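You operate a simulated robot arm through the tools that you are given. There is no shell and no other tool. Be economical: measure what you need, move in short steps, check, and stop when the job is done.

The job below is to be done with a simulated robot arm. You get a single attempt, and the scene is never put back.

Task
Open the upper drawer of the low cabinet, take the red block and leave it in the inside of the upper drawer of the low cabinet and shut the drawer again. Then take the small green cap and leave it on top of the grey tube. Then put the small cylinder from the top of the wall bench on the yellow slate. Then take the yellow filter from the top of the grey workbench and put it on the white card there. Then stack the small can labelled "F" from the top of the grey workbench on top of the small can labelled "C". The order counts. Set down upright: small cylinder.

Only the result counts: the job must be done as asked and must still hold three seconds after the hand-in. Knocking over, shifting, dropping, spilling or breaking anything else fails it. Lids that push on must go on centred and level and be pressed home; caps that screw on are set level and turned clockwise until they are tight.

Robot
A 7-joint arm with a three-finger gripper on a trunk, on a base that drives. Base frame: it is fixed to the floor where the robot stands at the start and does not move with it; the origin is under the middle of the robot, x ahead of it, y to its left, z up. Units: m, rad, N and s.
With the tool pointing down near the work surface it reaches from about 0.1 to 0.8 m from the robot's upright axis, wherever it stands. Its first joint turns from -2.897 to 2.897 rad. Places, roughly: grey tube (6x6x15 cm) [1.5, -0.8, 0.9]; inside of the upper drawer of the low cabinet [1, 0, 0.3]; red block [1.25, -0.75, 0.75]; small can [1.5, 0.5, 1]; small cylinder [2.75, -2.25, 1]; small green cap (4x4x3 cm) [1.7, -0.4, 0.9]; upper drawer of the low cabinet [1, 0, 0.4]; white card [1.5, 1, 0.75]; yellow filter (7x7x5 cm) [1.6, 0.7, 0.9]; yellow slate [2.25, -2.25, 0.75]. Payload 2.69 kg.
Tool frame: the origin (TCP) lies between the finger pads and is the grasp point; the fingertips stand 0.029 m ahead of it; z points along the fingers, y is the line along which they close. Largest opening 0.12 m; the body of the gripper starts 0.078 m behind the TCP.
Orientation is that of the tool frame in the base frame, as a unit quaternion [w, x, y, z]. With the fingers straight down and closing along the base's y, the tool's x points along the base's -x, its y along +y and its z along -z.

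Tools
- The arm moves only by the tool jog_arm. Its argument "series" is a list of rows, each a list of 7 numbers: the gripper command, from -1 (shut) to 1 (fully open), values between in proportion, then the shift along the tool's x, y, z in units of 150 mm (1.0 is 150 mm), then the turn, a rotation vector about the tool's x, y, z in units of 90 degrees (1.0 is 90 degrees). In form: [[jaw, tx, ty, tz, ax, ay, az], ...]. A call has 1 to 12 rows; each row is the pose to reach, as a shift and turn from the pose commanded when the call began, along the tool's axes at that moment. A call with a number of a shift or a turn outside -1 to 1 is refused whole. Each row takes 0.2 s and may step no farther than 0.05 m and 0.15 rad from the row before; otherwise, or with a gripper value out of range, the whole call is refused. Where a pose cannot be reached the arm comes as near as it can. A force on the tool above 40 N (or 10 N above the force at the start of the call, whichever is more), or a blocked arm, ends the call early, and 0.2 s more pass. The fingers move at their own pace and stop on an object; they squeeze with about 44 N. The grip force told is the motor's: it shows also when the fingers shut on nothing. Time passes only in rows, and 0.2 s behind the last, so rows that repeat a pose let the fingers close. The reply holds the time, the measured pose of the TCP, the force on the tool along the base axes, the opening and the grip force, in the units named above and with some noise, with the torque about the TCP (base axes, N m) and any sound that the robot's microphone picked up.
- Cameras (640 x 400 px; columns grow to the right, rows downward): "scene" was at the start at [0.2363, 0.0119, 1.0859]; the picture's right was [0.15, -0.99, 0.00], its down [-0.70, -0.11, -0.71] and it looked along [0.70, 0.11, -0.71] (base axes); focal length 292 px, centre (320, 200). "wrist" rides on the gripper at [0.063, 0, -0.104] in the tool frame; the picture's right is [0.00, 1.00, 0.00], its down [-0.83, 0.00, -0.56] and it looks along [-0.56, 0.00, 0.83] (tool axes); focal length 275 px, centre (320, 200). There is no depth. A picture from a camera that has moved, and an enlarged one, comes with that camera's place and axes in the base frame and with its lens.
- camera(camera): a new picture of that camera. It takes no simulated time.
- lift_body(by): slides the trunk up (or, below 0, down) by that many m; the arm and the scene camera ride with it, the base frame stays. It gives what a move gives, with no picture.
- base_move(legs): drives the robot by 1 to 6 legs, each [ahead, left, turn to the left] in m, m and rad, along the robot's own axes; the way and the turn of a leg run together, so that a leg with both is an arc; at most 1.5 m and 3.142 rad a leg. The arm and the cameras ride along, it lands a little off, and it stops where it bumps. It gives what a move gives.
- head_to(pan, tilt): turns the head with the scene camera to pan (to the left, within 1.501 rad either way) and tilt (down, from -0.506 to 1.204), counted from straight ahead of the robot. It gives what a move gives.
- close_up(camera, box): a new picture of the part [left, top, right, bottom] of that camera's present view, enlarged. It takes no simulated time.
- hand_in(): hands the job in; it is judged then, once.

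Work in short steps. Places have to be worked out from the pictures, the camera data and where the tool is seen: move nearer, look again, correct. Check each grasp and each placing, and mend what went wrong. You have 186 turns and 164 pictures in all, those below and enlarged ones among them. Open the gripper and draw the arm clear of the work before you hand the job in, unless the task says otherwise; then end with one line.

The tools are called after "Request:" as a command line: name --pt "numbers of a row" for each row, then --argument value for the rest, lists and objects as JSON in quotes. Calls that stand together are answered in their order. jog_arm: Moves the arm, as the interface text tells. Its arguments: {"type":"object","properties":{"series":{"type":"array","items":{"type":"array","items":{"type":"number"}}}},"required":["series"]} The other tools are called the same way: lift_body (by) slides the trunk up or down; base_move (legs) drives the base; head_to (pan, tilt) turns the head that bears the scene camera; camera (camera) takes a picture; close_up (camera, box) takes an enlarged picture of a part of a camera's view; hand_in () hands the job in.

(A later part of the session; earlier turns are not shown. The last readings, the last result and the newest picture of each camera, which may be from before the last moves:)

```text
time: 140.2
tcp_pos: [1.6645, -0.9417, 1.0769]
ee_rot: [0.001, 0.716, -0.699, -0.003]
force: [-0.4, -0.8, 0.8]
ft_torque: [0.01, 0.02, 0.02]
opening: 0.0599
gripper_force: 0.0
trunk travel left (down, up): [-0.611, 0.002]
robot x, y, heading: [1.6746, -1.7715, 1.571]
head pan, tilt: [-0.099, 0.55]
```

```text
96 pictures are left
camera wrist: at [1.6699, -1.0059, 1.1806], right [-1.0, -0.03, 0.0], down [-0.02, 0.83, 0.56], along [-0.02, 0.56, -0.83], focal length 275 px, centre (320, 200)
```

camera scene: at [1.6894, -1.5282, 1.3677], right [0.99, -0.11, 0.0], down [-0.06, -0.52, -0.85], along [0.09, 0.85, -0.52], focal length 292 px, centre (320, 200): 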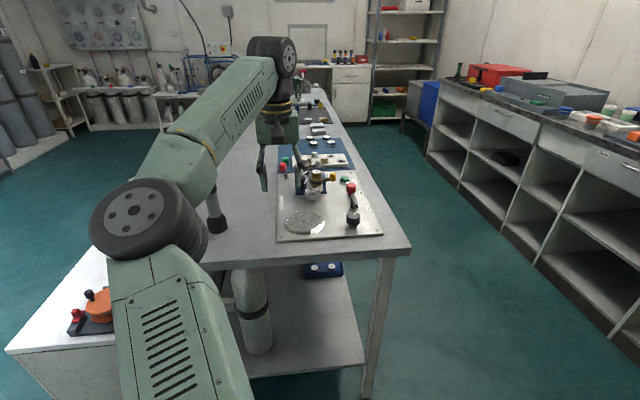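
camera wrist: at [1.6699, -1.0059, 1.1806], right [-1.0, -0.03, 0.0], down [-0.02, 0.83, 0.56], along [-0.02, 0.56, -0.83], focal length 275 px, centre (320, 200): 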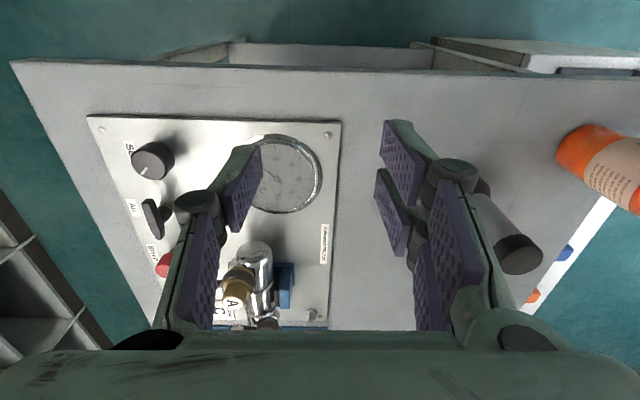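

The elbow would pass too close over the tube from this side. The back aisle (x 2.0–3.1) looks better, so I'll drive around to (2.53, -0.43) and face -x.

Request:
base_move --legs '[[0, -0.87, 0], [1.33, 0, 0]]'

Request:
base_move --legs '[[0, 0, 1.571]]'

Request:
head_to --pan 0.0 --tilt 0.6

Request:
camera --camera "scene"

Request:
camera --camera "wrist"

```text
time: 153.6
tcp_pos: [2.5305, 0.3886, 1.0769]
ee_rot: [0.003, 0.718, -0.696, -0.002]
force: [-0.2, 0.2, -0.8]
ft_torque: [-0.02, -0.02, -0.01]
opening: 0.0601
gripper_force: 0.0
trunk travel left (down, up): [-0.611, 0.002]
robot x, y, heading: [2.5462, -0.4404, 1.565]
head pan, tilt: [-0.099, 0.55]
```

```text
time: 157.9
tcp_pos: [1.7154, -0.4592, 1.0757]
ee_rot: [0.003, 1.0, 0.014, 0.0]
force: [0.6, 0.1, -0.4]
ft_torque: [0.0, 0.02, 0.04]
opening: 0.0604
gripper_force: 0.0
trunk travel left (down, up): [-0.611, 0.002]
robot x, y, heading: [2.5449, -0.4424, 3.142]
head pan, tilt: [-0.099, 0.55]
```

```text
time: 158.6
tcp_pos: [1.715, -0.4598, 1.0771]
ee_rot: [0.003, 1.0, 0.015, 0.0]
force: [0.7, -0.6, -0.5]
ft_torque: [0.0, 0.01, -0.04]
opening: 0.06
gripper_force: 0.2
trunk travel left (down, up): [-0.611, 0.002]
robot x, y, heading: [2.5418, -0.444, 3.136]
head pan, tilt: [0.0, 0.6]
```

```text
95 pictures are left
camera scene: at [2.3012, -0.4421, 1.3632], right [0.0, 1.0, 0.0], down [0.56, 0.0, -0.83], along [-0.83, 0.0, -0.56], focal length 292 px, centre (320, 200)
```

scene: 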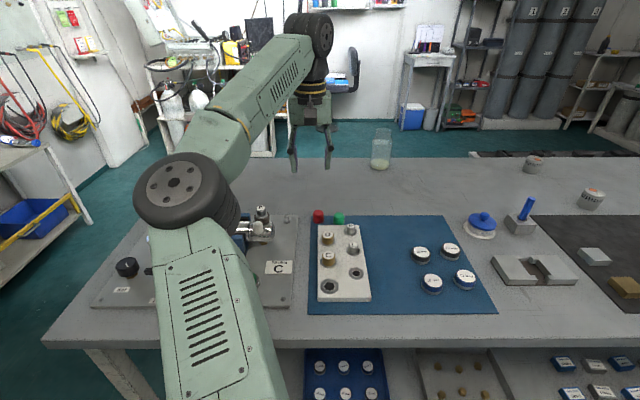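

```text
94 pictures are left
camera wrist: at [1.7799, -0.4571, 1.1805], right [0.03, -1.0, 0.0], down [-0.83, -0.03, 0.56], along [-0.56, -0.02, -0.83], focal length 275 px, centre (320, 200)
```

wrist: 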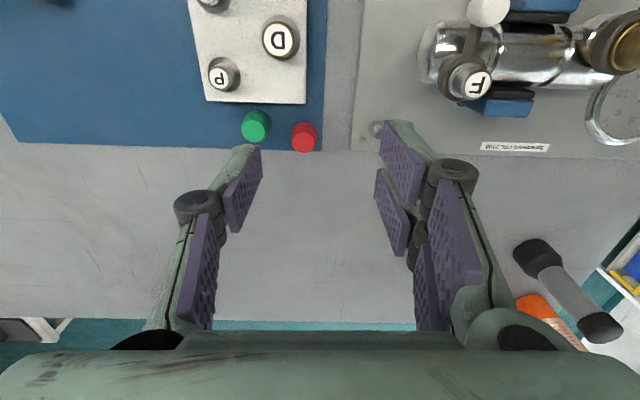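

Excellent view: the green cap is at (1.671, -0.387), the red cap 55 mm beside it, and the white plate edge at x≈1.70. I'll yaw the tool about 33° so a finger slips between the red cap and the plate, and hover over it.

Request:
jog_arm --pt "-0.1 -0.1 -0.16 0 0 0 -0.09" --pt "-0.1 -0.2 -0.32 0.1 0 0 -0.18" --pt "-0.1 -0.28 -0.49 0.25 0 0 -0.27" --pt "-0.1 -0.28 -0.49 0.4 0 0 -0.365" --pt "-0.1 -0.28 -0.49 0.55 0 0 -0.365"

Request:
camera --camera "wrist"

```text
time: 159.8
tcp_pos: [1.6699, -0.3866, 0.9934]
ee_rot: [0.002, 0.954, 0.299, 0.0]
force: [0.7, 1.1, 0.4]
ft_torque: [0.02, 0.06, 0.0]
opening: 0.0541
gripper_force: 0.1
trunk travel left (down, up): [-0.611, 0.002]
robot x, y, heading: [2.5474, -0.4425, 3.139]
head pan, tilt: [0.0, 0.6]
```

```text
93 pictures are left
camera wrist: at [1.7233, -0.3513, 1.0979], right [0.57, -0.82, 0.0], down [-0.68, -0.47, 0.56], along [-0.46, -0.32, -0.83], focal length 275 px, centre (320, 200)
```

wrist: 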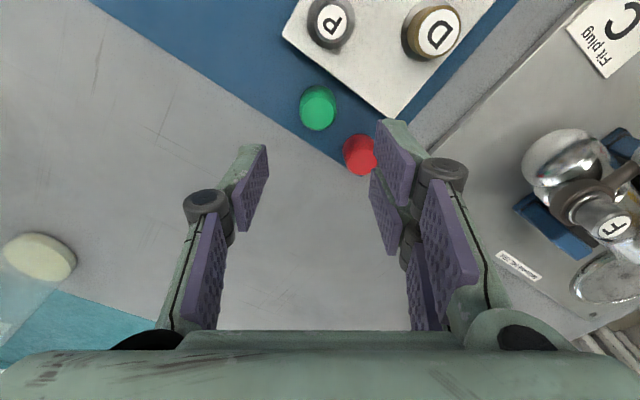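

The cap is exactly under the TCP. I'll yaw back 8° for more room by the plate and descend to z≈0.885.

Request:
jog_arm --pt "-0.1 0 0 0.2 0 0 0.09" --pt "-0.1 0 0 0.4 0 0 0.09" --pt "-0.1 0 0 0.55 0 0 0.09" --pt "-0.1 0 0 0.65 0 0 0.09" --pt "-0.1 0 0 0.72 0 0 0.09"

Request:
camera --camera "wrist"

```text
time: 160.9
tcp_pos: [1.6709, -0.388, 0.8851]
ee_rot: [0.001, 0.973, 0.229, -0.001]
force: [0.7, -0.1, -1.5]
ft_torque: [0.03, 0.04, 0.0]
opening: 0.0541
gripper_force: 0.1
trunk travel left (down, up): [-0.611, 0.002]
robot x, y, heading: [2.5476, -0.4431, 3.138]
head pan, tilt: [0.0, 0.6]
```

```text
92 pictures are left
camera wrist: at [1.7293, -0.3599, 0.9891], right [0.45, -0.89, 0.0], down [-0.74, -0.37, 0.56], along [-0.5, -0.25, -0.83], focal length 275 px, centre (320, 200)
```

wrist: 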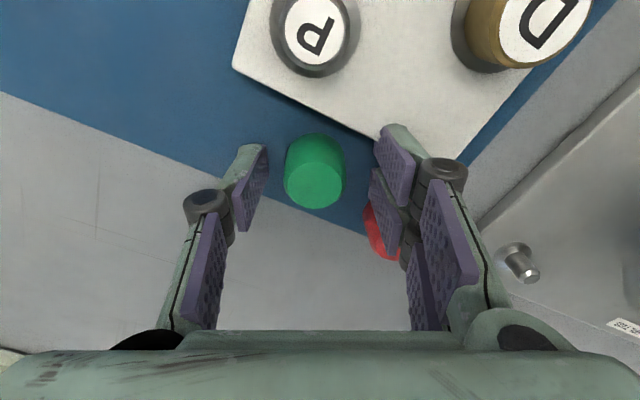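

The cap is between the fingers with no contact elsewhere. Closing slowly.

Request:
jog_arm --pt "-0.3 0 0 0.0 0 0 0" --pt "-1 0 0 0.0 0 0 0" --pt "-1 0 0 0 0 0 0" --pt "-1 0 0 0 0 0 0" --pt "-1 0 0 0 0 0 0"

Request:
camera --camera "wrist"

Request:
jog_arm --pt "-1 0 0 -0.03 0 0 0" --pt "-1 0 0 -0.08 0 0 0" --pt "-1 0 0 -0.15 0 0 0" --pt "-1 0 0 -0.25 0 0 0" --pt "-1 0 0 -0.35 0 0 0" --pt "-1 0 0 -0.45 0 0 0" --pt "-1 0 0 -0.6 0 0 0" --pt "-1 0 0 -0.75 0 0 0" --pt "-1 0 0 -0.9 0 0 0" --pt "-1 0 0 -1.0 0 0 0"

Request:
camera --camera "wrist"

```text
time: 162.2
tcp_pos: [1.6707, -0.3874, 0.8861]
ee_rot: [0.001, 0.973, 0.229, 0.0]
force: [-0.5, 0.1, 0.5]
ft_torque: [0.05, 0.01, 0.03]
opening: 0.0287
gripper_force: 43.3
trunk travel left (down, up): [-0.611, 0.002]
robot x, y, heading: [2.5443, -0.4441, 3.138]
head pan, tilt: [0.0, 0.6]
```

```text
91 pictures are left
camera wrist: at [1.7294, -0.3599, 0.9895], right [0.45, -0.89, 0.0], down [-0.74, -0.37, 0.56], along [-0.5, -0.25, -0.83], focal length 275 px, centre (320, 200)
```

wrist: 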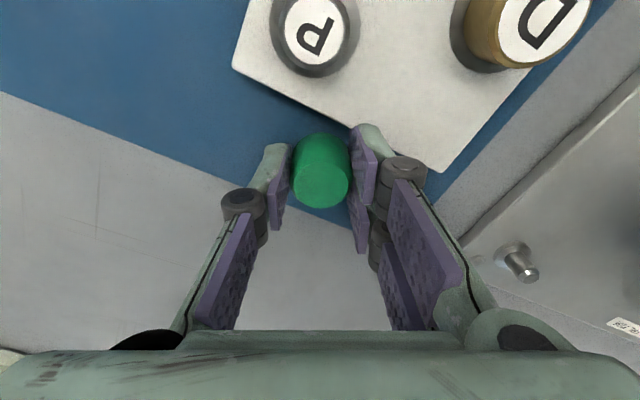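

```text
time: 164.3
tcp_pos: [1.672, -0.386, 1.0357]
ee_rot: [0.002, 0.973, 0.229, 0.0]
force: [0.0, -0.1, 0.7]
ft_torque: [-0.03, 0.0, -0.01]
opening: 0.0281
gripper_force: 44.5
trunk travel left (down, up): [-0.611, 0.002]
robot x, y, heading: [2.5435, -0.4421, 3.141]
head pan, tilt: [0.0, 0.6]
```

```text
90 pictures are left
camera wrist: at [1.7293, -0.3581, 1.14], right [0.45, -0.89, 0.0], down [-0.74, -0.37, 0.56], along [-0.5, -0.25, -0.83], focal length 275 px, centre (320, 200)
```

wrist: 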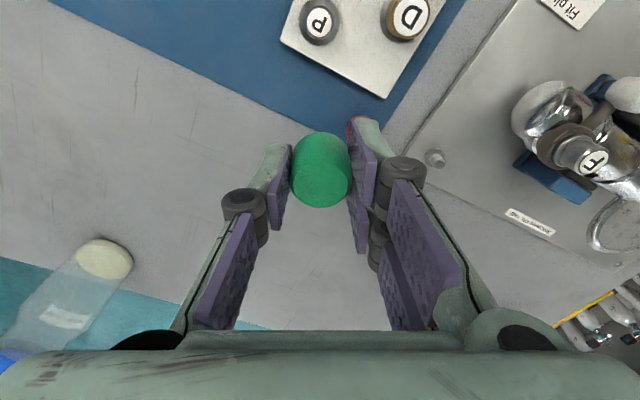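

Cap lifted (28 mm grip). I'll raise it another 8 cm for clearance and drive left (-y) to bring it near the tube.

Request:
jog_arm --pt "-1 0 0 -0.15 0 0 0" --pt "-1 0 0 -0.3 0 0 0" --pt "-1 0 0 -0.45 0 0 0" --pt "-1 0 0 -0.6 0 0 0"

Request:
base_move --legs '[[0, 0.4, 0]]'

Request:
camera --camera "wrist"

Request:
camera --camera "scene"

```text
time: 165.3
tcp_pos: [1.6775, -0.3866, 1.124]
ee_rot: [0.001, 0.973, 0.229, 0.0]
force: [-0.1, -0.4, -0.7]
ft_torque: [0.03, -0.02, -0.01]
opening: 0.0283
gripper_force: 44.1
out of reach, approached as far as the arm can: row 4
trunk travel left (down, up): [-0.611, 0.002]
robot x, y, heading: [2.5499, -0.4414, 3.14]
head pan, tilt: [0.0, 0.6]
```

```text
time: 169.0
tcp_pos: [1.674, -0.7873, 1.1241]
ee_rot: [0.002, 0.974, 0.228, -0.001]
force: [-0.1, 0.2, 0.8]
ft_torque: [0.02, 0.01, 0.0]
opening: 0.0282
gripper_force: 44.3
trunk travel left (down, up): [-0.611, 0.002]
robot x, y, heading: [2.542, -0.8458, 3.136]
head pan, tilt: [0.0, 0.6]
```

```text
89 pictures are left
camera wrist: at [1.7329, -0.7592, 1.2269], right [0.45, -0.89, 0.0], down [-0.74, -0.37, 0.56], along [-0.5, -0.25, -0.83], focal length 275 px, centre (320, 200)
```

wrist: 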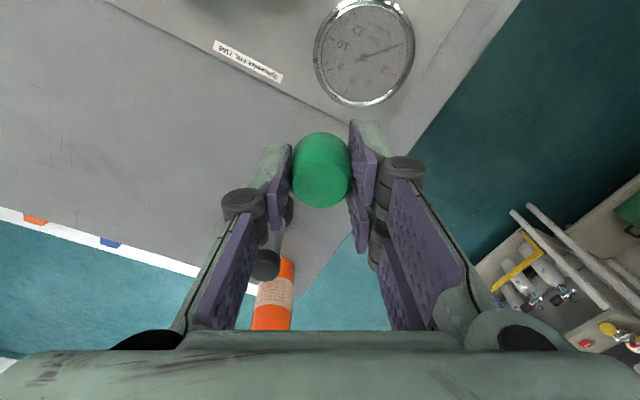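

```text
88 pictures are left
camera scene: at [2.2997, -0.8436, 1.3632], right [0.0, 1.0, 0.0], down [0.56, 0.0, -0.83], along [-0.83, 0.0, -0.56], focal length 292 px, centre (320, 200)
```

scene: 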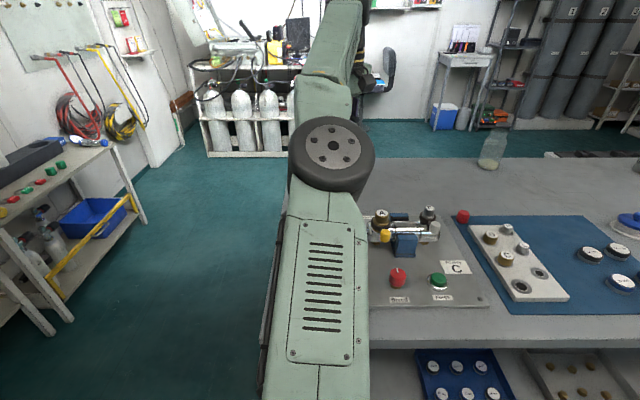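

The tube's black top is visible beyond the left finger. I'll drive 0.15 m forward, well above it, and look again.

Request:
base_move --legs '[[0.15, 0, 0]]'

Request:
camera --camera "wrist"

```text
time: 170.4
tcp_pos: [1.5255, -0.7871, 1.1224]
ee_rot: [0.003, 0.973, 0.231, 0.0]
force: [1.3, 0.3, -1.0]
ft_torque: [0.0, -0.02, -0.01]
opening: 0.0283
gripper_force: 43.4
trunk travel left (down, up): [-0.611, 0.002]
robot x, y, heading: [2.393, -0.8439, 3.139]
head pan, tilt: [0.0, 0.6]
```

```text
87 pictures are left
camera wrist: at [1.5827, -0.7592, 1.2261], right [0.45, -0.89, 0.0], down [-0.74, -0.37, 0.56], along [-0.5, -0.25, -0.83], focal length 275 px, centre (320, 200)
```

wrist: 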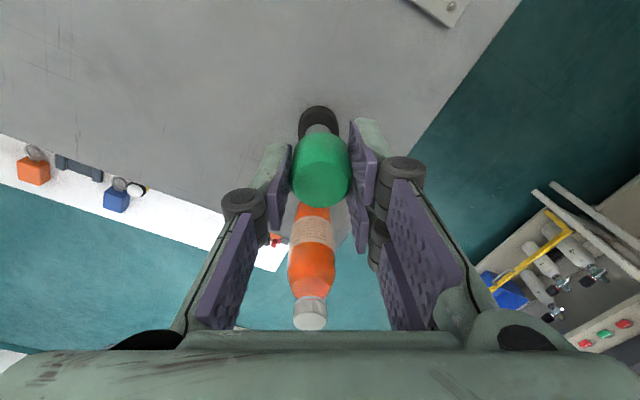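

The tube base is at about (1.467, -0.815). I'll move the cap over it at this height: from directly above, parallax shows the tube top in front of the cap.

Request:
base_move --legs '[[0.055, 0, 0]]'

Request:
jog_arm --pt "-1 -0.05 0.08 0 0 0 0" --pt "-1 -0.1 0.156 0 0 0 0" --pt "-1 -0.1 0.156 0 0 0 0"

Request:
camera --camera "wrist"

```text
time: 171.3
tcp_pos: [1.4697, -0.7871, 1.1211]
ee_rot: [0.002, 0.973, 0.23, 0.0]
force: [-0.4, -0.4, -0.8]
ft_torque: [0.01, -0.04, 0.01]
opening: 0.028
gripper_force: 43.7
trunk travel left (down, up): [-0.611, 0.002]
robot x, y, heading: [2.3399, -0.843, 3.137]
head pan, tilt: [0.0, 0.6]
```

```text
time: 172.1
tcp_pos: [1.4679, -0.8152, 1.1224]
ee_rot: [0.002, 0.973, 0.229, -0.001]
force: [0.7, -0.1, 0.0]
ft_torque: [0.01, 0.01, -0.02]
opening: 0.0282
gripper_force: 44.2
trunk travel left (down, up): [-0.611, 0.002]
robot x, y, heading: [2.344, -0.838, 3.136]
head pan, tilt: [0.0, 0.6]
```

```text
86 pictures are left
camera wrist: at [1.526, -0.7864, 1.2263], right [0.45, -0.89, 0.0], down [-0.74, -0.37, 0.56], along [-0.5, -0.25, -0.83], focal length 275 px, centre (320, 200)
```

wrist: 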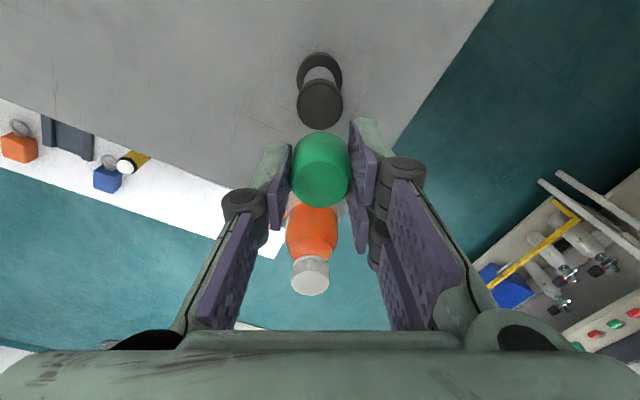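

The tube top (about 4 cm across) is visible, centred at about (1.471, -0.814) with its top near z≈0.995. I'll correct by 4 mm and descend to just above contact.

Request:
jog_arm --pt "-1 0.024 0.012 0.1 0 0 0" --pt "-1 0.024 0.012 0.22 0 0 0" --pt "-1 0.024 0.012 0.34 0 0 0" --pt "-1 0.024 0.012 0.45 0 0 0" --pt "-1 0.024 0.012 0.48 0 0 0"

Request:
camera --camera "wrist"

```text
time: 173.3
tcp_pos: [1.472, -0.815, 1.0508]
ee_rot: [0.002, 0.973, 0.23, -0.001]
force: [-0.1, 0.6, -0.9]
ft_torque: [0.04, -0.02, 0.02]
opening: 0.0284
gripper_force: 44.5
trunk travel left (down, up): [-0.611, 0.002]
robot x, y, heading: [2.3396, -0.8432, 3.139]
head pan, tilt: [0.0, 0.6]
```

```text
85 pictures are left
camera wrist: at [1.5292, -0.7868, 1.1547], right [0.45, -0.89, 0.0], down [-0.74, -0.37, 0.56], along [-0.5, -0.25, -0.83], focal length 275 px, centre (320, 200)
```

wrist: 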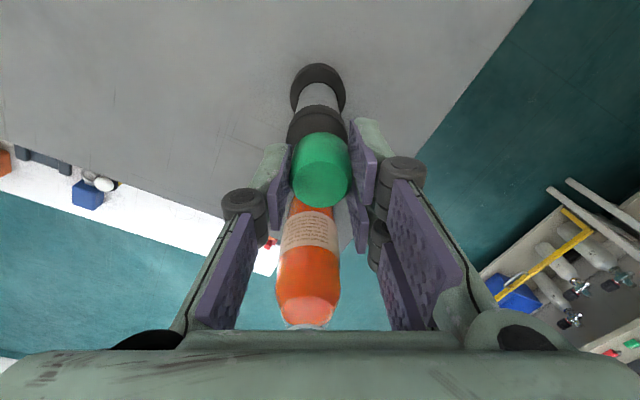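

Well aligned (about 2 mm off). I'll descend in 3 mm steps to contact.

Request:
jog_arm --pt "-1 0 -0.012 0.03 0 0 0" --pt "-1 0 -0.012 0.06 0 0 0" --pt "-1 0 -0.012 0.08 0 0 0" --pt "-1 0 -0.012 0.1 0 0 0"

Request:
close_up --camera "wrist" --box '[220, 50, 420, 250]'

```text
time: 174.3
tcp_pos: [1.4701, -0.8129, 1.0351]
ee_rot: [0.002, 0.973, 0.23, -0.001]
force: [-0.1, -0.6, -0.2]
ft_torque: [-0.01, -0.01, 0.02]
opening: 0.0281
gripper_force: 43.9
trunk travel left (down, up): [-0.611, 0.002]
robot x, y, heading: [2.3457, -0.8411, 3.139]
head pan, tilt: [0.0, 0.6]
```

```text
2.00 times, centred on (320, 150) of wrist
camera zoom: at [1.5286, -0.7847, 1.1392], right [0.45, -0.89, 0.0], down [-0.74, -0.37, 0.56], along [-0.5, -0.25, -0.83], focal length 551 px, centre (320, 300)
```

zoom: 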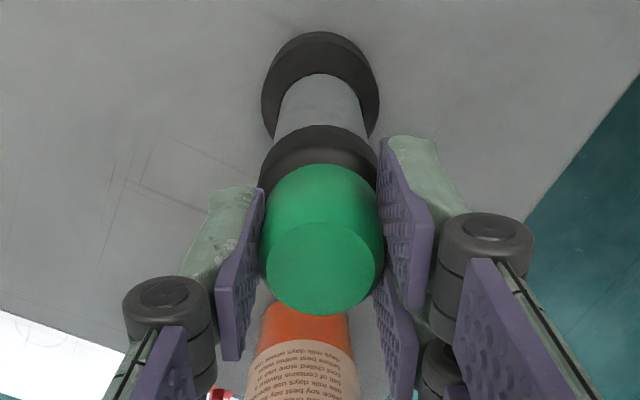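

Request:
jog_arm --pt "-1 0 0 0.02 0 0 0" --pt "-1 0 0 0.04 0 0 0" --pt "-1 0 0 0.06 0 0 0" --pt "-1 0 0 0.08 0 0 0"

```text
time: 175.3
tcp_pos: [1.4713, -0.8135, 1.0298]
ee_rot: [-0.001, 0.973, 0.23, -0.004]
force: [-5.5, -0.1, 33.0]
ft_torque: [0.08, 0.37, 0.01]
opening: 0.0283
gripper_force: 44.3
trunk travel left (down, up): [-0.611, 0.002]
robot x, y, heading: [2.3375, -0.8446, 3.136]
head pan, tilt: [0.0, 0.6]
```

Contact at z≈1.030 with 33 N. I'll relieve the pressure, check the picture, then open.

Request:
jog_arm --pt "-1 0 0 -0.02 0 0 0" --pt "-1 0 0 -0.03 0 0 0"

Request:
close_up --camera "wrist" --box '[220, 50, 420, 250]'

```text
time: 175.9
tcp_pos: [1.4713, -0.8135, 1.0295]
ee_rot: [0.002, 0.973, 0.229, -0.001]
force: [-4.3, 0.6, 21.4]
ft_torque: [0.08, 0.29, 0.02]
opening: 0.0282
gripper_force: 44.1
trunk travel left (down, up): [-0.611, 0.002]
robot x, y, heading: [2.3428, -0.8378, 3.139]
head pan, tilt: [0.0, 0.6]
```

```text
2.00 times, centred on (320, 150) of wrist
camera zoom: at [1.5303, -0.7849, 1.1334], right [0.45, -0.89, 0.0], down [-0.74, -0.37, 0.56], along [-0.5, -0.25, -0.83], focal length 551 px, centre (320, 300)
```

zoom: 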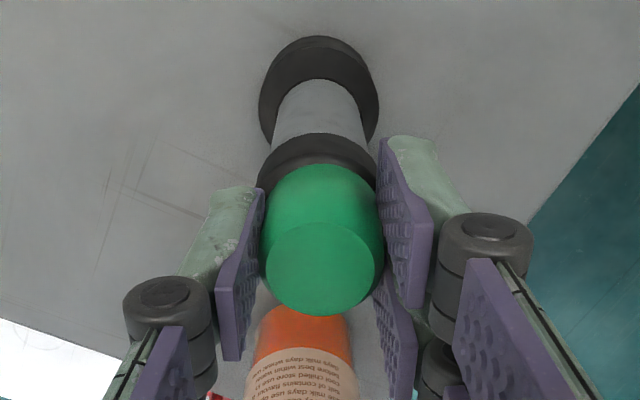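

Request:
jog_arm --pt "-1 0 0 -0.02 0 0 0" --pt "-0.75 0 0 -0.025 0 0 0" --pt "-0.4 0 0 -0.025 0 0 0" --pt "-0.1 0 0 -0.025 0 0 0" --pt "0 0 0 -0.025 0 0 0"

Request:
jog_arm --pt "0 0 0 -0.1 0 0 0" --pt "0 0 0 -0.2 0 0 0" --pt "0 0 0 -0.3 0 0 0" --pt "0 0 0 -0.4 0 0 0" --pt "0 0 0 -0.5 0 0 0"

Request:
camera --camera "wrist"

```text
time: 177.1
tcp_pos: [1.47, -0.8144, 1.0319]
ee_rot: [0.001, 0.973, 0.231, -0.001]
force: [0.7, 0.7, -0.3]
ft_torque: [0.01, 0.02, -0.03]
opening: 0.0605
gripper_force: 0.1
trunk travel left (down, up): [-0.611, 0.002]
robot x, y, heading: [2.3412, -0.8436, 3.138]
head pan, tilt: [0.0, 0.6]
```

```text
time: 178.3
tcp_pos: [1.4708, -0.8129, 1.1085]
ee_rot: [0.002, 0.973, 0.229, 0.0]
force: [1.1, -0.1, 0.2]
ft_torque: [0.0, -0.01, 0.06]
opening: 0.06
gripper_force: 0.0
trunk travel left (down, up): [-0.611, 0.002]
robot x, y, heading: [2.3408, -0.8426, 3.136]
head pan, tilt: [0.0, 0.6]
```

```text
82 pictures are left
camera wrist: at [1.5291, -0.7845, 1.2116], right [0.45, -0.89, 0.0], down [-0.74, -0.37, 0.56], along [-0.5, -0.26, -0.83], focal length 275 px, centre (320, 200)
```

wrist: 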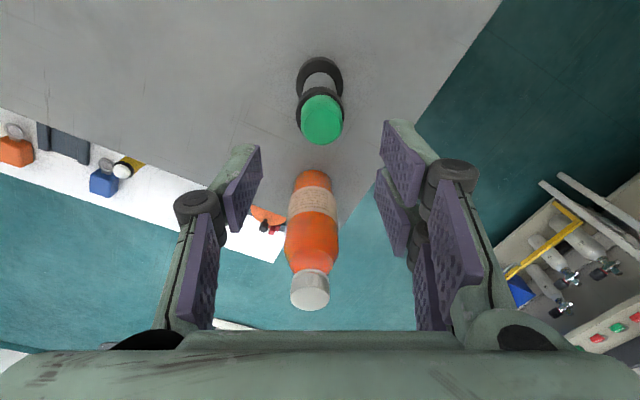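

Request:
close_up --camera "wrist" --box '[270, 45, 370, 155]'

```text
3.64 times, centred on (320, 100) of wrist
camera zoom: at [1.5291, -0.7845, 1.2116], right [0.45, -0.89, 0.0], down [-0.74, -0.37, 0.56], along [-0.5, -0.26, -0.83], focal length 1001 px, centre (320, 564)
```

zoom: 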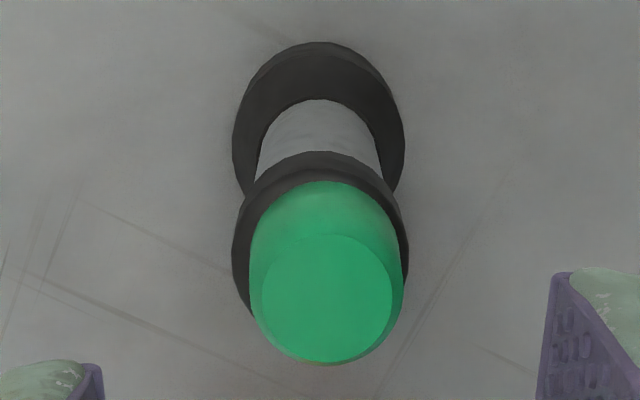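

The cap sits level and centred on the tube. Next is the small cylinder on the wall bench: I'll back away, drive south, and retract the arm before turning.

Request:
base_move --legs '[[-0.28, 0, 0], [0, 0.55, 0]]'

Request:
jog_arm --pt "0 0.2 0.1 0.0 0 0 0.06" --pt "0 0.4 0.2 0.0 0 0 0.12" --pt "0 0.6 0.3 0.0 0 0 0.18" --pt "0 0.8 0.4 0 0 0 0.25" --pt "0 1.0 0.5 0 0 0 0.25"

Request:
jog_arm --pt "0 0.25 0 0.0 0 0 0" --pt "0 0.5 0 0.0 0 0 0" --pt "0 0.75 0 0.0 0 0 0" --pt "0 1.0 0 0 0 0 0"

Request:
base_move --legs '[[0, 0, 1.571]]'

Request:
camera --camera "scene"

```text
time: 184.7
tcp_pos: [1.75, -1.3634, 1.1074]
ee_rot: [0.002, 0.973, 0.23, 0.0]
force: [0.7, -0.3, 0.5]
ft_torque: [0.03, -0.01, 0.03]
opening: 0.0599
gripper_force: 0.0
trunk travel left (down, up): [-0.611, 0.002]
robot x, y, heading: [2.6192, -1.3929, 3.144]
head pan, tilt: [0.0, 0.6]
```

```text
time: 185.8
tcp_pos: [1.9192, -1.363, 1.1083]
ee_rot: [0.003, 0.999, 0.035, 0.0]
force: [-0.5, -0.2, 0.0]
ft_torque: [0.02, 0.02, 0.0]
opening: 0.06
gripper_force: 0.0
trunk travel left (down, up): [-0.611, 0.002]
robot x, y, heading: [2.6205, -1.3974, 3.146]
head pan, tilt: [0.0, 0.6]
```

```text
time: 186.8
tcp_pos: [2.0692, -1.3524, 1.1076]
ee_rot: [0.003, 0.999, 0.036, 0.0]
force: [-0.1, 0.3, 0.4]
ft_torque: [0.01, -0.05, -0.02]
opening: 0.06
gripper_force: 0.0
trunk travel left (down, up): [-0.611, 0.002]
robot x, y, heading: [2.6185, -1.3956, 3.141]
head pan, tilt: [0.0, 0.6]
```

```text
time: 191.2
tcp_pos: [2.58, -1.9434, 1.107]
ee_rot: [0.002, 0.681, 0.732, 0.001]
force: [-0.6, 0.1, -0.8]
ft_torque: [0.0, 0.0, 0.01]
opening: 0.0599
gripper_force: 0.1
trunk travel left (down, up): [-0.611, 0.002]
robot x, y, heading: [2.6194, -1.3921, -1.571]
head pan, tilt: [0.0, 0.6]
```

```text
80 pictures are left
camera scene: at [2.6193, -1.6377, 1.3632], right [-1.0, 0.0, 0.0], down [0.0, 0.56, -0.83], along [0.0, -0.83, -0.56], focal length 292 px, centre (320, 200)
```

scene: 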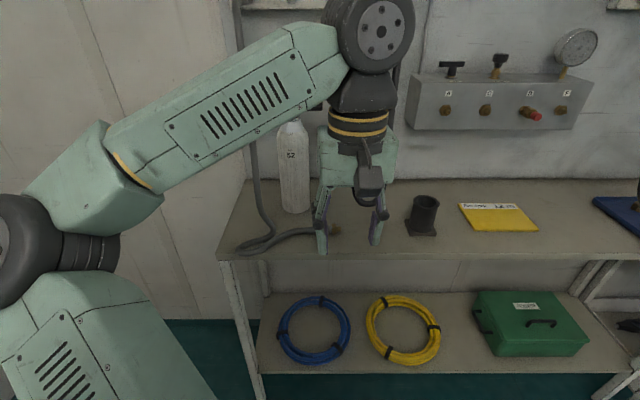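

A white gas bottle "52" stands at about (2.69, -2.32); that is probably the small cylinder, and the lying piece is a hose end. I'll check with the wrist camera and a close-up.

Request:
camera --camera "wrist"

Request:
close_up --camera "scene" --box '[220, 60, 560, 270]'

```text
79 pictures are left
camera wrist: at [2.5758, -1.8819, 1.2111], right [1.0, 0.08, 0.0], down [0.06, -0.83, 0.56], along [0.05, -0.55, -0.83], focal length 275 px, centre (320, 200)
```

wrist: 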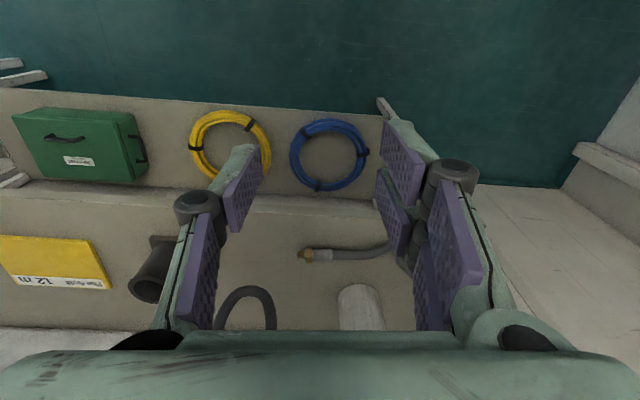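

```text
1.88 times, centred on (390, 165) of scene
camera zoom: at [2.6193, -1.6377, 1.3632], right [-1.0, 0.0, 0.0], down [0.0, 0.56, -0.83], along [0.0, -0.83, -0.56], focal length 550 px, centre (188, 266)
```

zoom: 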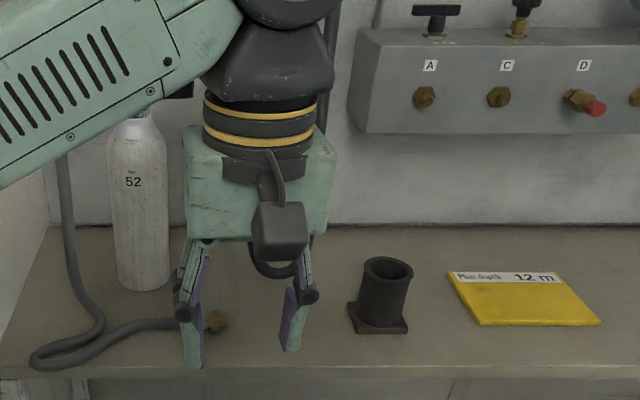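

The bottle stands with a hose around it, and the slate "Max depth 12 m" is to its right. I'll grasp the bottle horizontally from the front with the jaws closing sideways, so I tilt the tool to point forward.

Request:
jog_arm --pt "0.5 -0.08 0 0 0 -0.09 0" --pt "1 -0.16 0 0 0 -0.18 0" --pt "1 -0.25 0 0 0 -0.27 0" --pt "1 -0.33 0 0 0 -0.36 0" --pt "1 -0.41 0 0 0 -0.45 0" --pt "1 -0.5 0 0 0 -0.54 0" --pt "1 -0.58 0 0 0 -0.63 0" --pt "1 -0.66 0 0 0 -0.72 0" --pt "1 -0.75 0 0 0 -0.81 0" --pt "1 -0.83 0 0 0 -0.9 0" --pt "1 -0.9 0 0 0 -0.98 0" --pt "1 -0.9 0 0 0 -1.0 0"

Request:
camera --camera "scene"

Request:
camera --camera "wrist"

```text
time: 193.8
tcp_pos: [2.5813, -2.1095, 1.1185]
ee_rot: [0.519, 0.483, 0.516, -0.481]
force: [-0.4, 0.2, -0.1]
ft_torque: [0.01, 0.01, -0.02]
opening: 0.1201
gripper_force: 0.0
out of reach, approached as far as the arm can: row 9, 10, 11, 12
trunk travel left (down, up): [-0.611, 0.002]
robot x, y, heading: [2.6196, -1.3903, -1.573]
head pan, tilt: [0.0, 0.6]
```

```text
77 pictures are left
camera scene: at [2.6192, -1.6377, 1.3632], right [-1.0, 0.0, 0.0], down [0.0, 0.56, -0.83], along [0.0, -0.83, -0.56], focal length 292 px, centre (320, 200)
```

scene: 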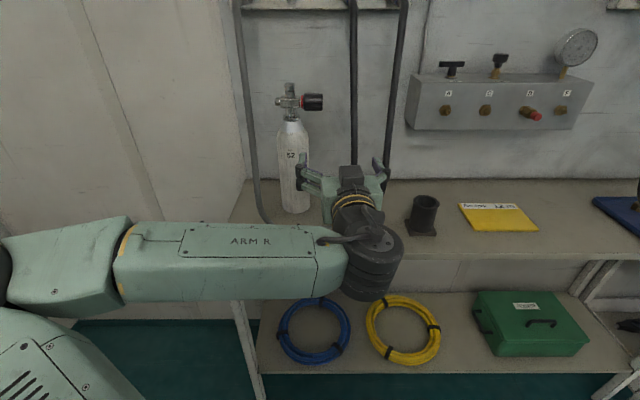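

```text
76 pictures are left
camera wrist: at [2.5761, -2.0055, 1.0546], right [1.0, 0.07, 0.0], down [-0.04, 0.56, 0.83], along [0.06, -0.83, 0.56], focal length 275 px, centre (320, 200)
```

wrist: 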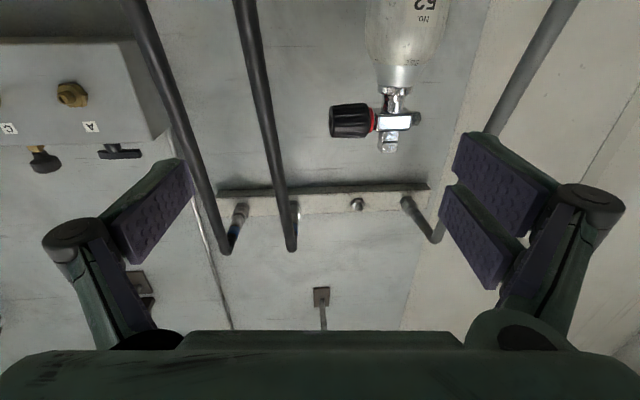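

The bottle is about 84 mm across, centred near (2.69, -2.34), with the body from z 0.86 to 1.11. A grey hose hangs just left of it, so I'll approach turned 30° left to keep my left finger clear. First I lower the trunk, slide right and rotate.

Request:
lift_body --by -0.07

Request:
base_move --legs '[[0, -0.45, 0], [0, 0, 0.52]]'

Request:
camera --camera "scene"

Request:
camera --camera "wrist"

```text
time: 194.9
tcp_pos: [2.5816, -2.1074, 1.0475]
ee_rot: [0.519, 0.483, 0.517, -0.48]
force: [0.3, 0.5, -0.2]
ft_torque: [0.0, 0.01, -0.02]
opening: 0.12
gripper_force: 0.1
trunk travel left (down, up): [-0.541, 0.072]
robot x, y, heading: [2.6184, -1.3913, -1.574]
head pan, tilt: [0.0, 0.6]
```

```text
time: 200.4
tcp_pos: [2.4926, -2.0326, 1.0481]
ee_rot: [0.626, 0.333, 0.624, -0.33]
force: [-0.5, -0.4, 0.6]
ft_torque: [0.01, -0.03, 0.03]
opening: 0.12
gripper_force: 0.0
trunk travel left (down, up): [-0.541, 0.072]
robot x, y, heading: [2.1674, -1.3919, -1.054]
head pan, tilt: [0.0, 0.6]
```

```text
75 pictures are left
camera scene: at [2.2895, -1.605, 1.2932], right [-0.87, -0.5, 0.0], down [-0.28, 0.49, -0.83], along [0.41, -0.72, -0.56], focal length 292 px, centre (320, 200)
```

scene: 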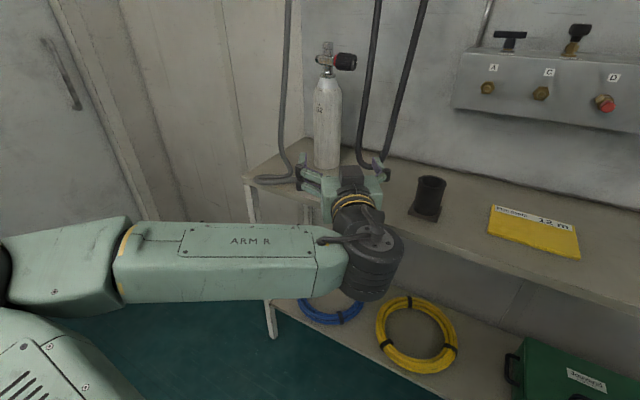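

```text
74 pictures are left
camera wrist: at [2.4357, -1.9461, 0.9847], right [0.83, 0.56, 0.0], down [-0.31, 0.46, 0.83], along [0.47, -0.69, 0.56], focal length 275 px, centre (320, 200)
```

wrist: 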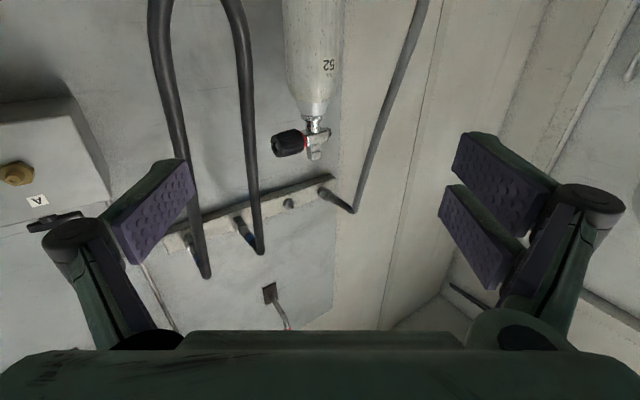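

Bottle is straight ahead of the gripper, about 0.36 m. I'll drive forward 0.24 m and recheck.

Request:
base_move --legs '[[0.24, 0.012, 0]]'

Request:
camera --camera "wrist"

Request:
camera --camera "scene"

```text
time: 202.2
tcp_pos: [2.6218, -2.2317, 1.0474]
ee_rot: [0.626, 0.333, 0.624, -0.329]
force: [0.0, 0.0, 0.6]
ft_torque: [-0.01, -0.01, 0.04]
opening: 0.12
gripper_force: 0.0
trunk travel left (down, up): [-0.541, 0.072]
robot x, y, heading: [2.2922, -1.5894, -1.046]
head pan, tilt: [0.0, 0.6]
```

```text
73 pictures are left
camera wrist: at [2.5652, -2.1462, 0.9844], right [0.83, 0.56, 0.0], down [-0.31, 0.46, 0.83], along [0.47, -0.69, 0.56], focal length 275 px, centre (320, 200)
```

wrist: 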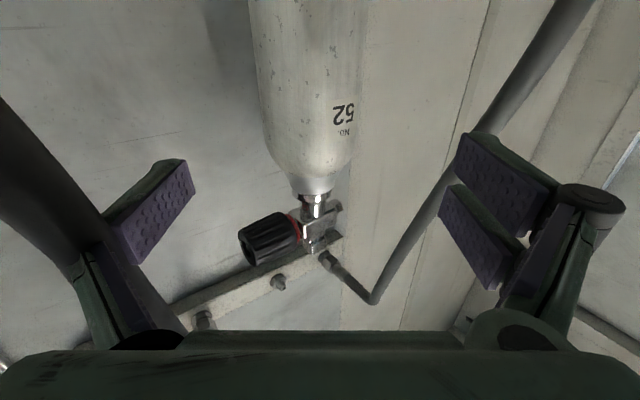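

```text
72 pictures are left
camera scene: at [2.4186, -1.8054, 1.2931], right [-0.87, -0.5, 0.0], down [-0.28, 0.49, -0.82], along [0.41, -0.72, -0.57], focal length 292 px, centre (320, 200)
```

scene: 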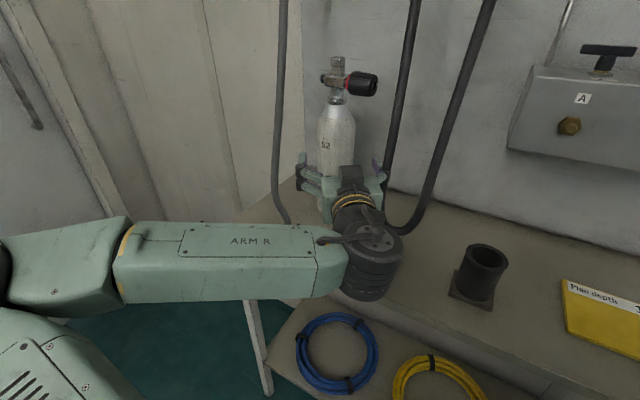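

Bottle centre is about 0.125 m ahead, with hoses clear on both sides. I'll nudge 6 mm right and drive the rest.

Request:
jog_arm --pt "1 0 -0.045 0 0 0 0" --pt "1 0 -0.045 0 0 0 0"

Request:
base_move --legs '[[0.12, 0, 0]]'

Request:
camera --camera "wrist"

Request:
camera --camera "scene"

```text
time: 202.8
tcp_pos: [2.6157, -2.2364, 1.048]
ee_rot: [0.626, 0.333, 0.624, -0.329]
force: [-0.4, 0.1, -0.2]
ft_torque: [-0.01, -0.02, 0.0]
opening: 0.1197
gripper_force: 0.1
trunk travel left (down, up): [-0.541, 0.072]
robot x, y, heading: [2.2962, -1.5916, -1.047]
head pan, tilt: [0.0, 0.6]
```

```text
time: 204.0
tcp_pos: [2.6751, -2.3411, 1.047]
ee_rot: [0.625, 0.334, 0.624, -0.33]
force: [-0.2, -0.4, 0.7]
ft_torque: [-0.01, -0.01, 0.01]
opening: 0.12
gripper_force: 0.1
trunk travel left (down, up): [-0.541, 0.072]
robot x, y, heading: [2.3572, -1.6979, -1.053]
head pan, tilt: [0.0, 0.6]
```

```text
71 pictures are left
camera wrist: at [2.6179, -2.2538, 0.9841], right [0.83, 0.56, 0.0], down [-0.31, 0.46, 0.83], along [0.47, -0.69, 0.56], focal length 275 px, centre (320, 200)
```

wrist: 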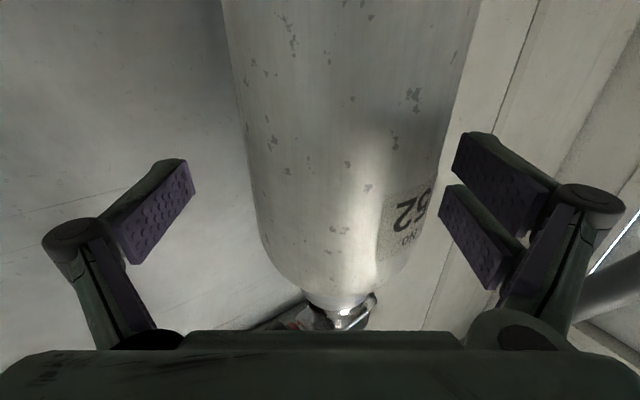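

```text
70 pictures are left
camera scene: at [2.4776, -1.9091, 1.293], right [-0.87, -0.5, 0.0], down [-0.28, 0.49, -0.82], along [0.41, -0.72, -0.57], focal length 292 px, centre (320, 200)
```

scene: 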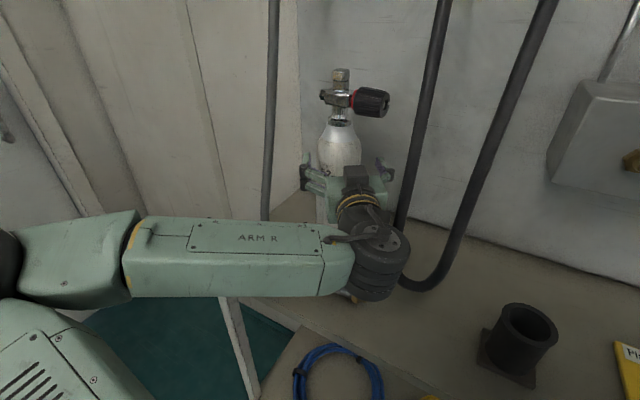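

The bottle is about 12 mm to the left of the jaw centre. I'll centre on it and close.

Request:
jog_arm --pt "1 0 0.04 0 0 0 0" --pt "1 0 0.08 0 0 0 0" --pt "0.7 0 0.08 0 0 0 0" --pt "0.5 0 0.08 0 0 0 0" --pt "0.4 0 0.08 0 0 0 0"

Request:
camera --camera "wrist"

```text
time: 205.2
tcp_pos: [2.6839, -2.3331, 1.049]
ee_rot: [0.625, 0.334, 0.624, -0.33]
force: [-2.1, -0.1, 0.8]
ft_torque: [0.01, 0.04, -0.02]
opening: 0.085
gripper_force: 1.1
trunk travel left (down, up): [-0.541, 0.072]
robot x, y, heading: [2.3548, -1.6925, -1.051]
head pan, tilt: [0.0, 0.6]
```

```text
69 pictures are left
camera wrist: at [2.6276, -2.2481, 0.9851], right [0.83, 0.56, 0.0], down [-0.31, 0.46, 0.83], along [0.46, -0.69, 0.55], focal length 275 px, centre (320, 200)
```

wrist: 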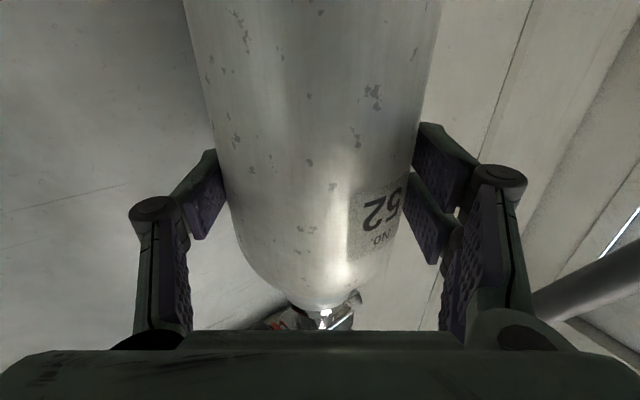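

Centred and just touching. I'll close fully, then lift with the trunk by 5 cm.

Request:
jog_arm --pt "-1 0 0 0 0 0 0" --pt "-1 0 0 0 0 0 0" --pt "-1 0 0 0 0 0 0"

Request:
lift_body --by 0.02

Request:
camera --camera "wrist"

```text
time: 206.0
tcp_pos: [2.6832, -2.3335, 1.0491]
ee_rot: [0.625, 0.334, 0.623, -0.33]
force: [-5.5, -2.1, 1.8]
ft_torque: [-0.15, 0.47, -0.04]
opening: 0.0808
gripper_force: 44.5
trunk travel left (down, up): [-0.541, 0.072]
robot x, y, heading: [2.3577, -1.6976, -1.049]
head pan, tilt: [0.0, 0.6]
```

```text
time: 206.7
tcp_pos: [2.686, -2.3344, 1.0664]
ee_rot: [0.624, 0.333, 0.625, -0.33]
force: [0.7, 0.0, -12.8]
ft_torque: [0.12, 0.03, 0.03]
opening: 0.0811
gripper_force: 43.9
trunk travel left (down, up): [-0.561, 0.052]
robot x, y, heading: [2.3569, -1.6948, -1.05]
head pan, tilt: [0.0, 0.6]
```

```text
68 pictures are left
camera wrist: at [2.6288, -2.2486, 1.0035], right [0.83, 0.56, 0.0], down [-0.31, 0.46, 0.83], along [0.47, -0.69, 0.55], focal length 275 px, centre (320, 200)
```

wrist: 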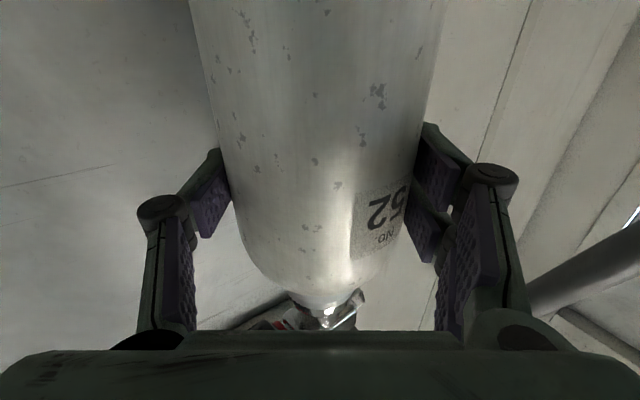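

Lifted: it weighs about 13 N, and the grip is steady. Lifting the rest, then backing straight out.

Request:
lift_body --by 0.05

Request:
base_move --legs '[[-0.3, 0, 0]]'

Request:
camera --camera "scene"

Request:
camera --camera "wrist"

```text
time: 207.6
tcp_pos: [2.6852, -2.3353, 1.117]
ee_rot: [0.624, 0.334, 0.625, -0.33]
force: [1.0, -0.2, -13.7]
ft_torque: [0.09, 0.04, 0.01]
opening: 0.081
gripper_force: 44.5
trunk travel left (down, up): [-0.611, 0.002]
robot x, y, heading: [2.3549, -1.6962, -1.051]
head pan, tilt: [0.0, 0.6]
```

```text
time: 209.7
tcp_pos: [2.5333, -2.0725, 1.1187]
ee_rot: [0.624, 0.335, 0.623, -0.331]
force: [0.0, 0.4, -12.4]
ft_torque: [0.11, 0.04, -0.01]
opening: 0.0809
gripper_force: 43.8
trunk travel left (down, up): [-0.611, 0.002]
robot x, y, heading: [2.2042, -1.4354, -1.054]
head pan, tilt: [0.0, 0.6]
```

```text
67 pictures are left
camera scene: at [2.3273, -1.6473, 1.3631], right [-0.87, -0.49, 0.0], down [-0.28, 0.49, -0.82], along [0.41, -0.72, -0.57], focal length 292 px, centre (320, 200)
```

scene: 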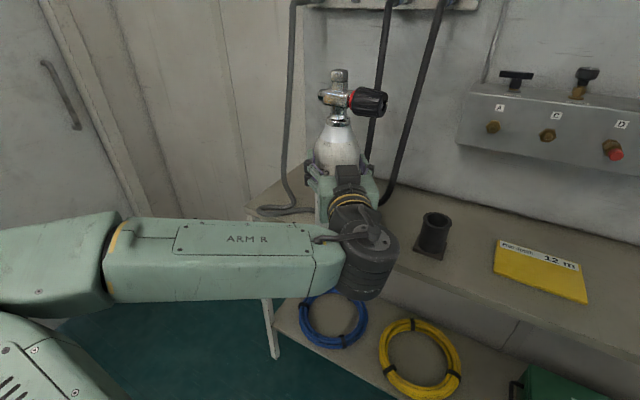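

```text
66 pictures are left
camera wrist: at [2.477, -1.9869, 1.0547], right [0.83, 0.56, 0.0], down [-0.31, 0.46, 0.83], along [0.46, -0.69, 0.55], focal length 275 px, centre (320, 200)
```

wrist: 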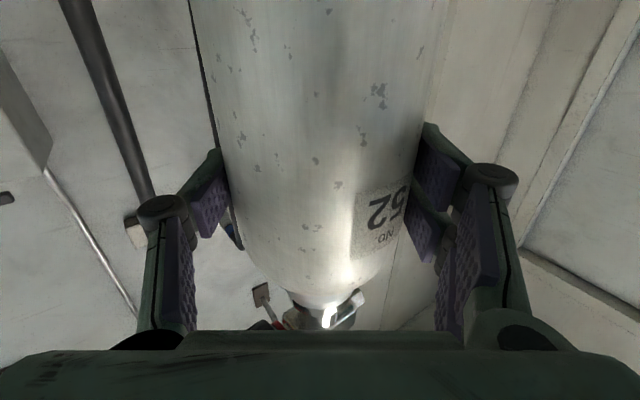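

Bottle is clear of the bench and hoses. I'll back another 0.1 m, turn right to face the wall squarely, and look at the slate.

Request:
base_move --legs '[[-0.12, 0, 0], [0, 0, -0.52]]'

Request:
camera --camera "scene"

```text
time: 212.4
tcp_pos: [2.1119, -2.0479, 1.1171]
ee_rot: [0.518, 0.484, 0.517, -0.48]
force: [-0.3, -0.5, -13.1]
ft_torque: [0.12, -0.07, 0.02]
opening: 0.0806
gripper_force: 44.1
trunk travel left (down, up): [-0.611, 0.002]
robot x, y, heading: [2.1467, -1.3295, -1.576]
head pan, tilt: [0.0, 0.6]
```

```text
65 pictures are left
camera scene: at [2.146, -1.5762, 1.3629], right [-1.0, 0.01, 0.0], down [0.0, 0.57, -0.82], along [0.0, -0.82, -0.57], focal length 292 px, centre (320, 200)
```

scene: 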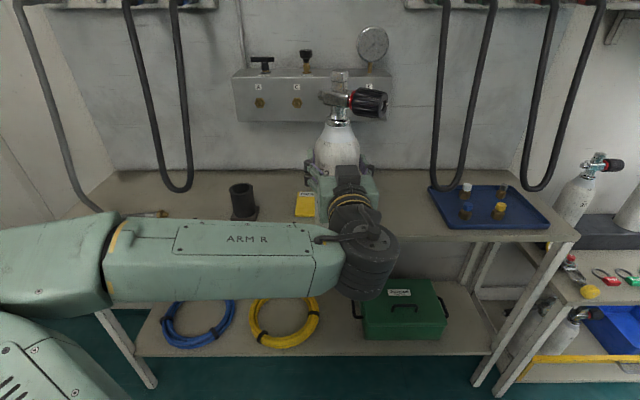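

The slate spans x 2.035–2.215 and y -2.235 to -2.345, centred at about (2.125, -2.284). I'll drive the bottle over its centre.

Request:
base_move --legs '[[0.2, 0.012, 0]]'

Request:
camera --camera "scene"

```text
time: 214.0
tcp_pos: [2.1229, -2.2471, 1.1162]
ee_rot: [0.517, 0.485, 0.517, -0.48]
force: [0.4, -1.2, -13.8]
ft_torque: [0.05, 0.01, 0.0]
opening: 0.0807
gripper_force: 43.7
trunk travel left (down, up): [-0.611, 0.002]
robot x, y, heading: [2.1588, -1.5267, -1.575]
head pan, tilt: [0.0, 0.6]
```

```text
64 pictures are left
camera scene: at [2.1568, -1.7755, 1.3627], right [-1.0, 0.01, 0.0], down [0.0, 0.57, -0.82], along [-0.01, -0.82, -0.57], focal length 292 px, centre (320, 200)
```

scene: 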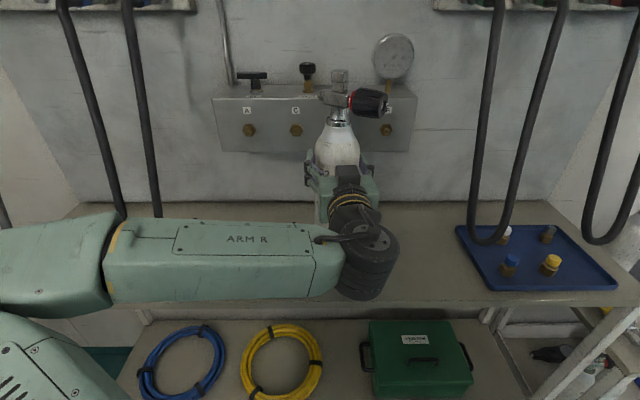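

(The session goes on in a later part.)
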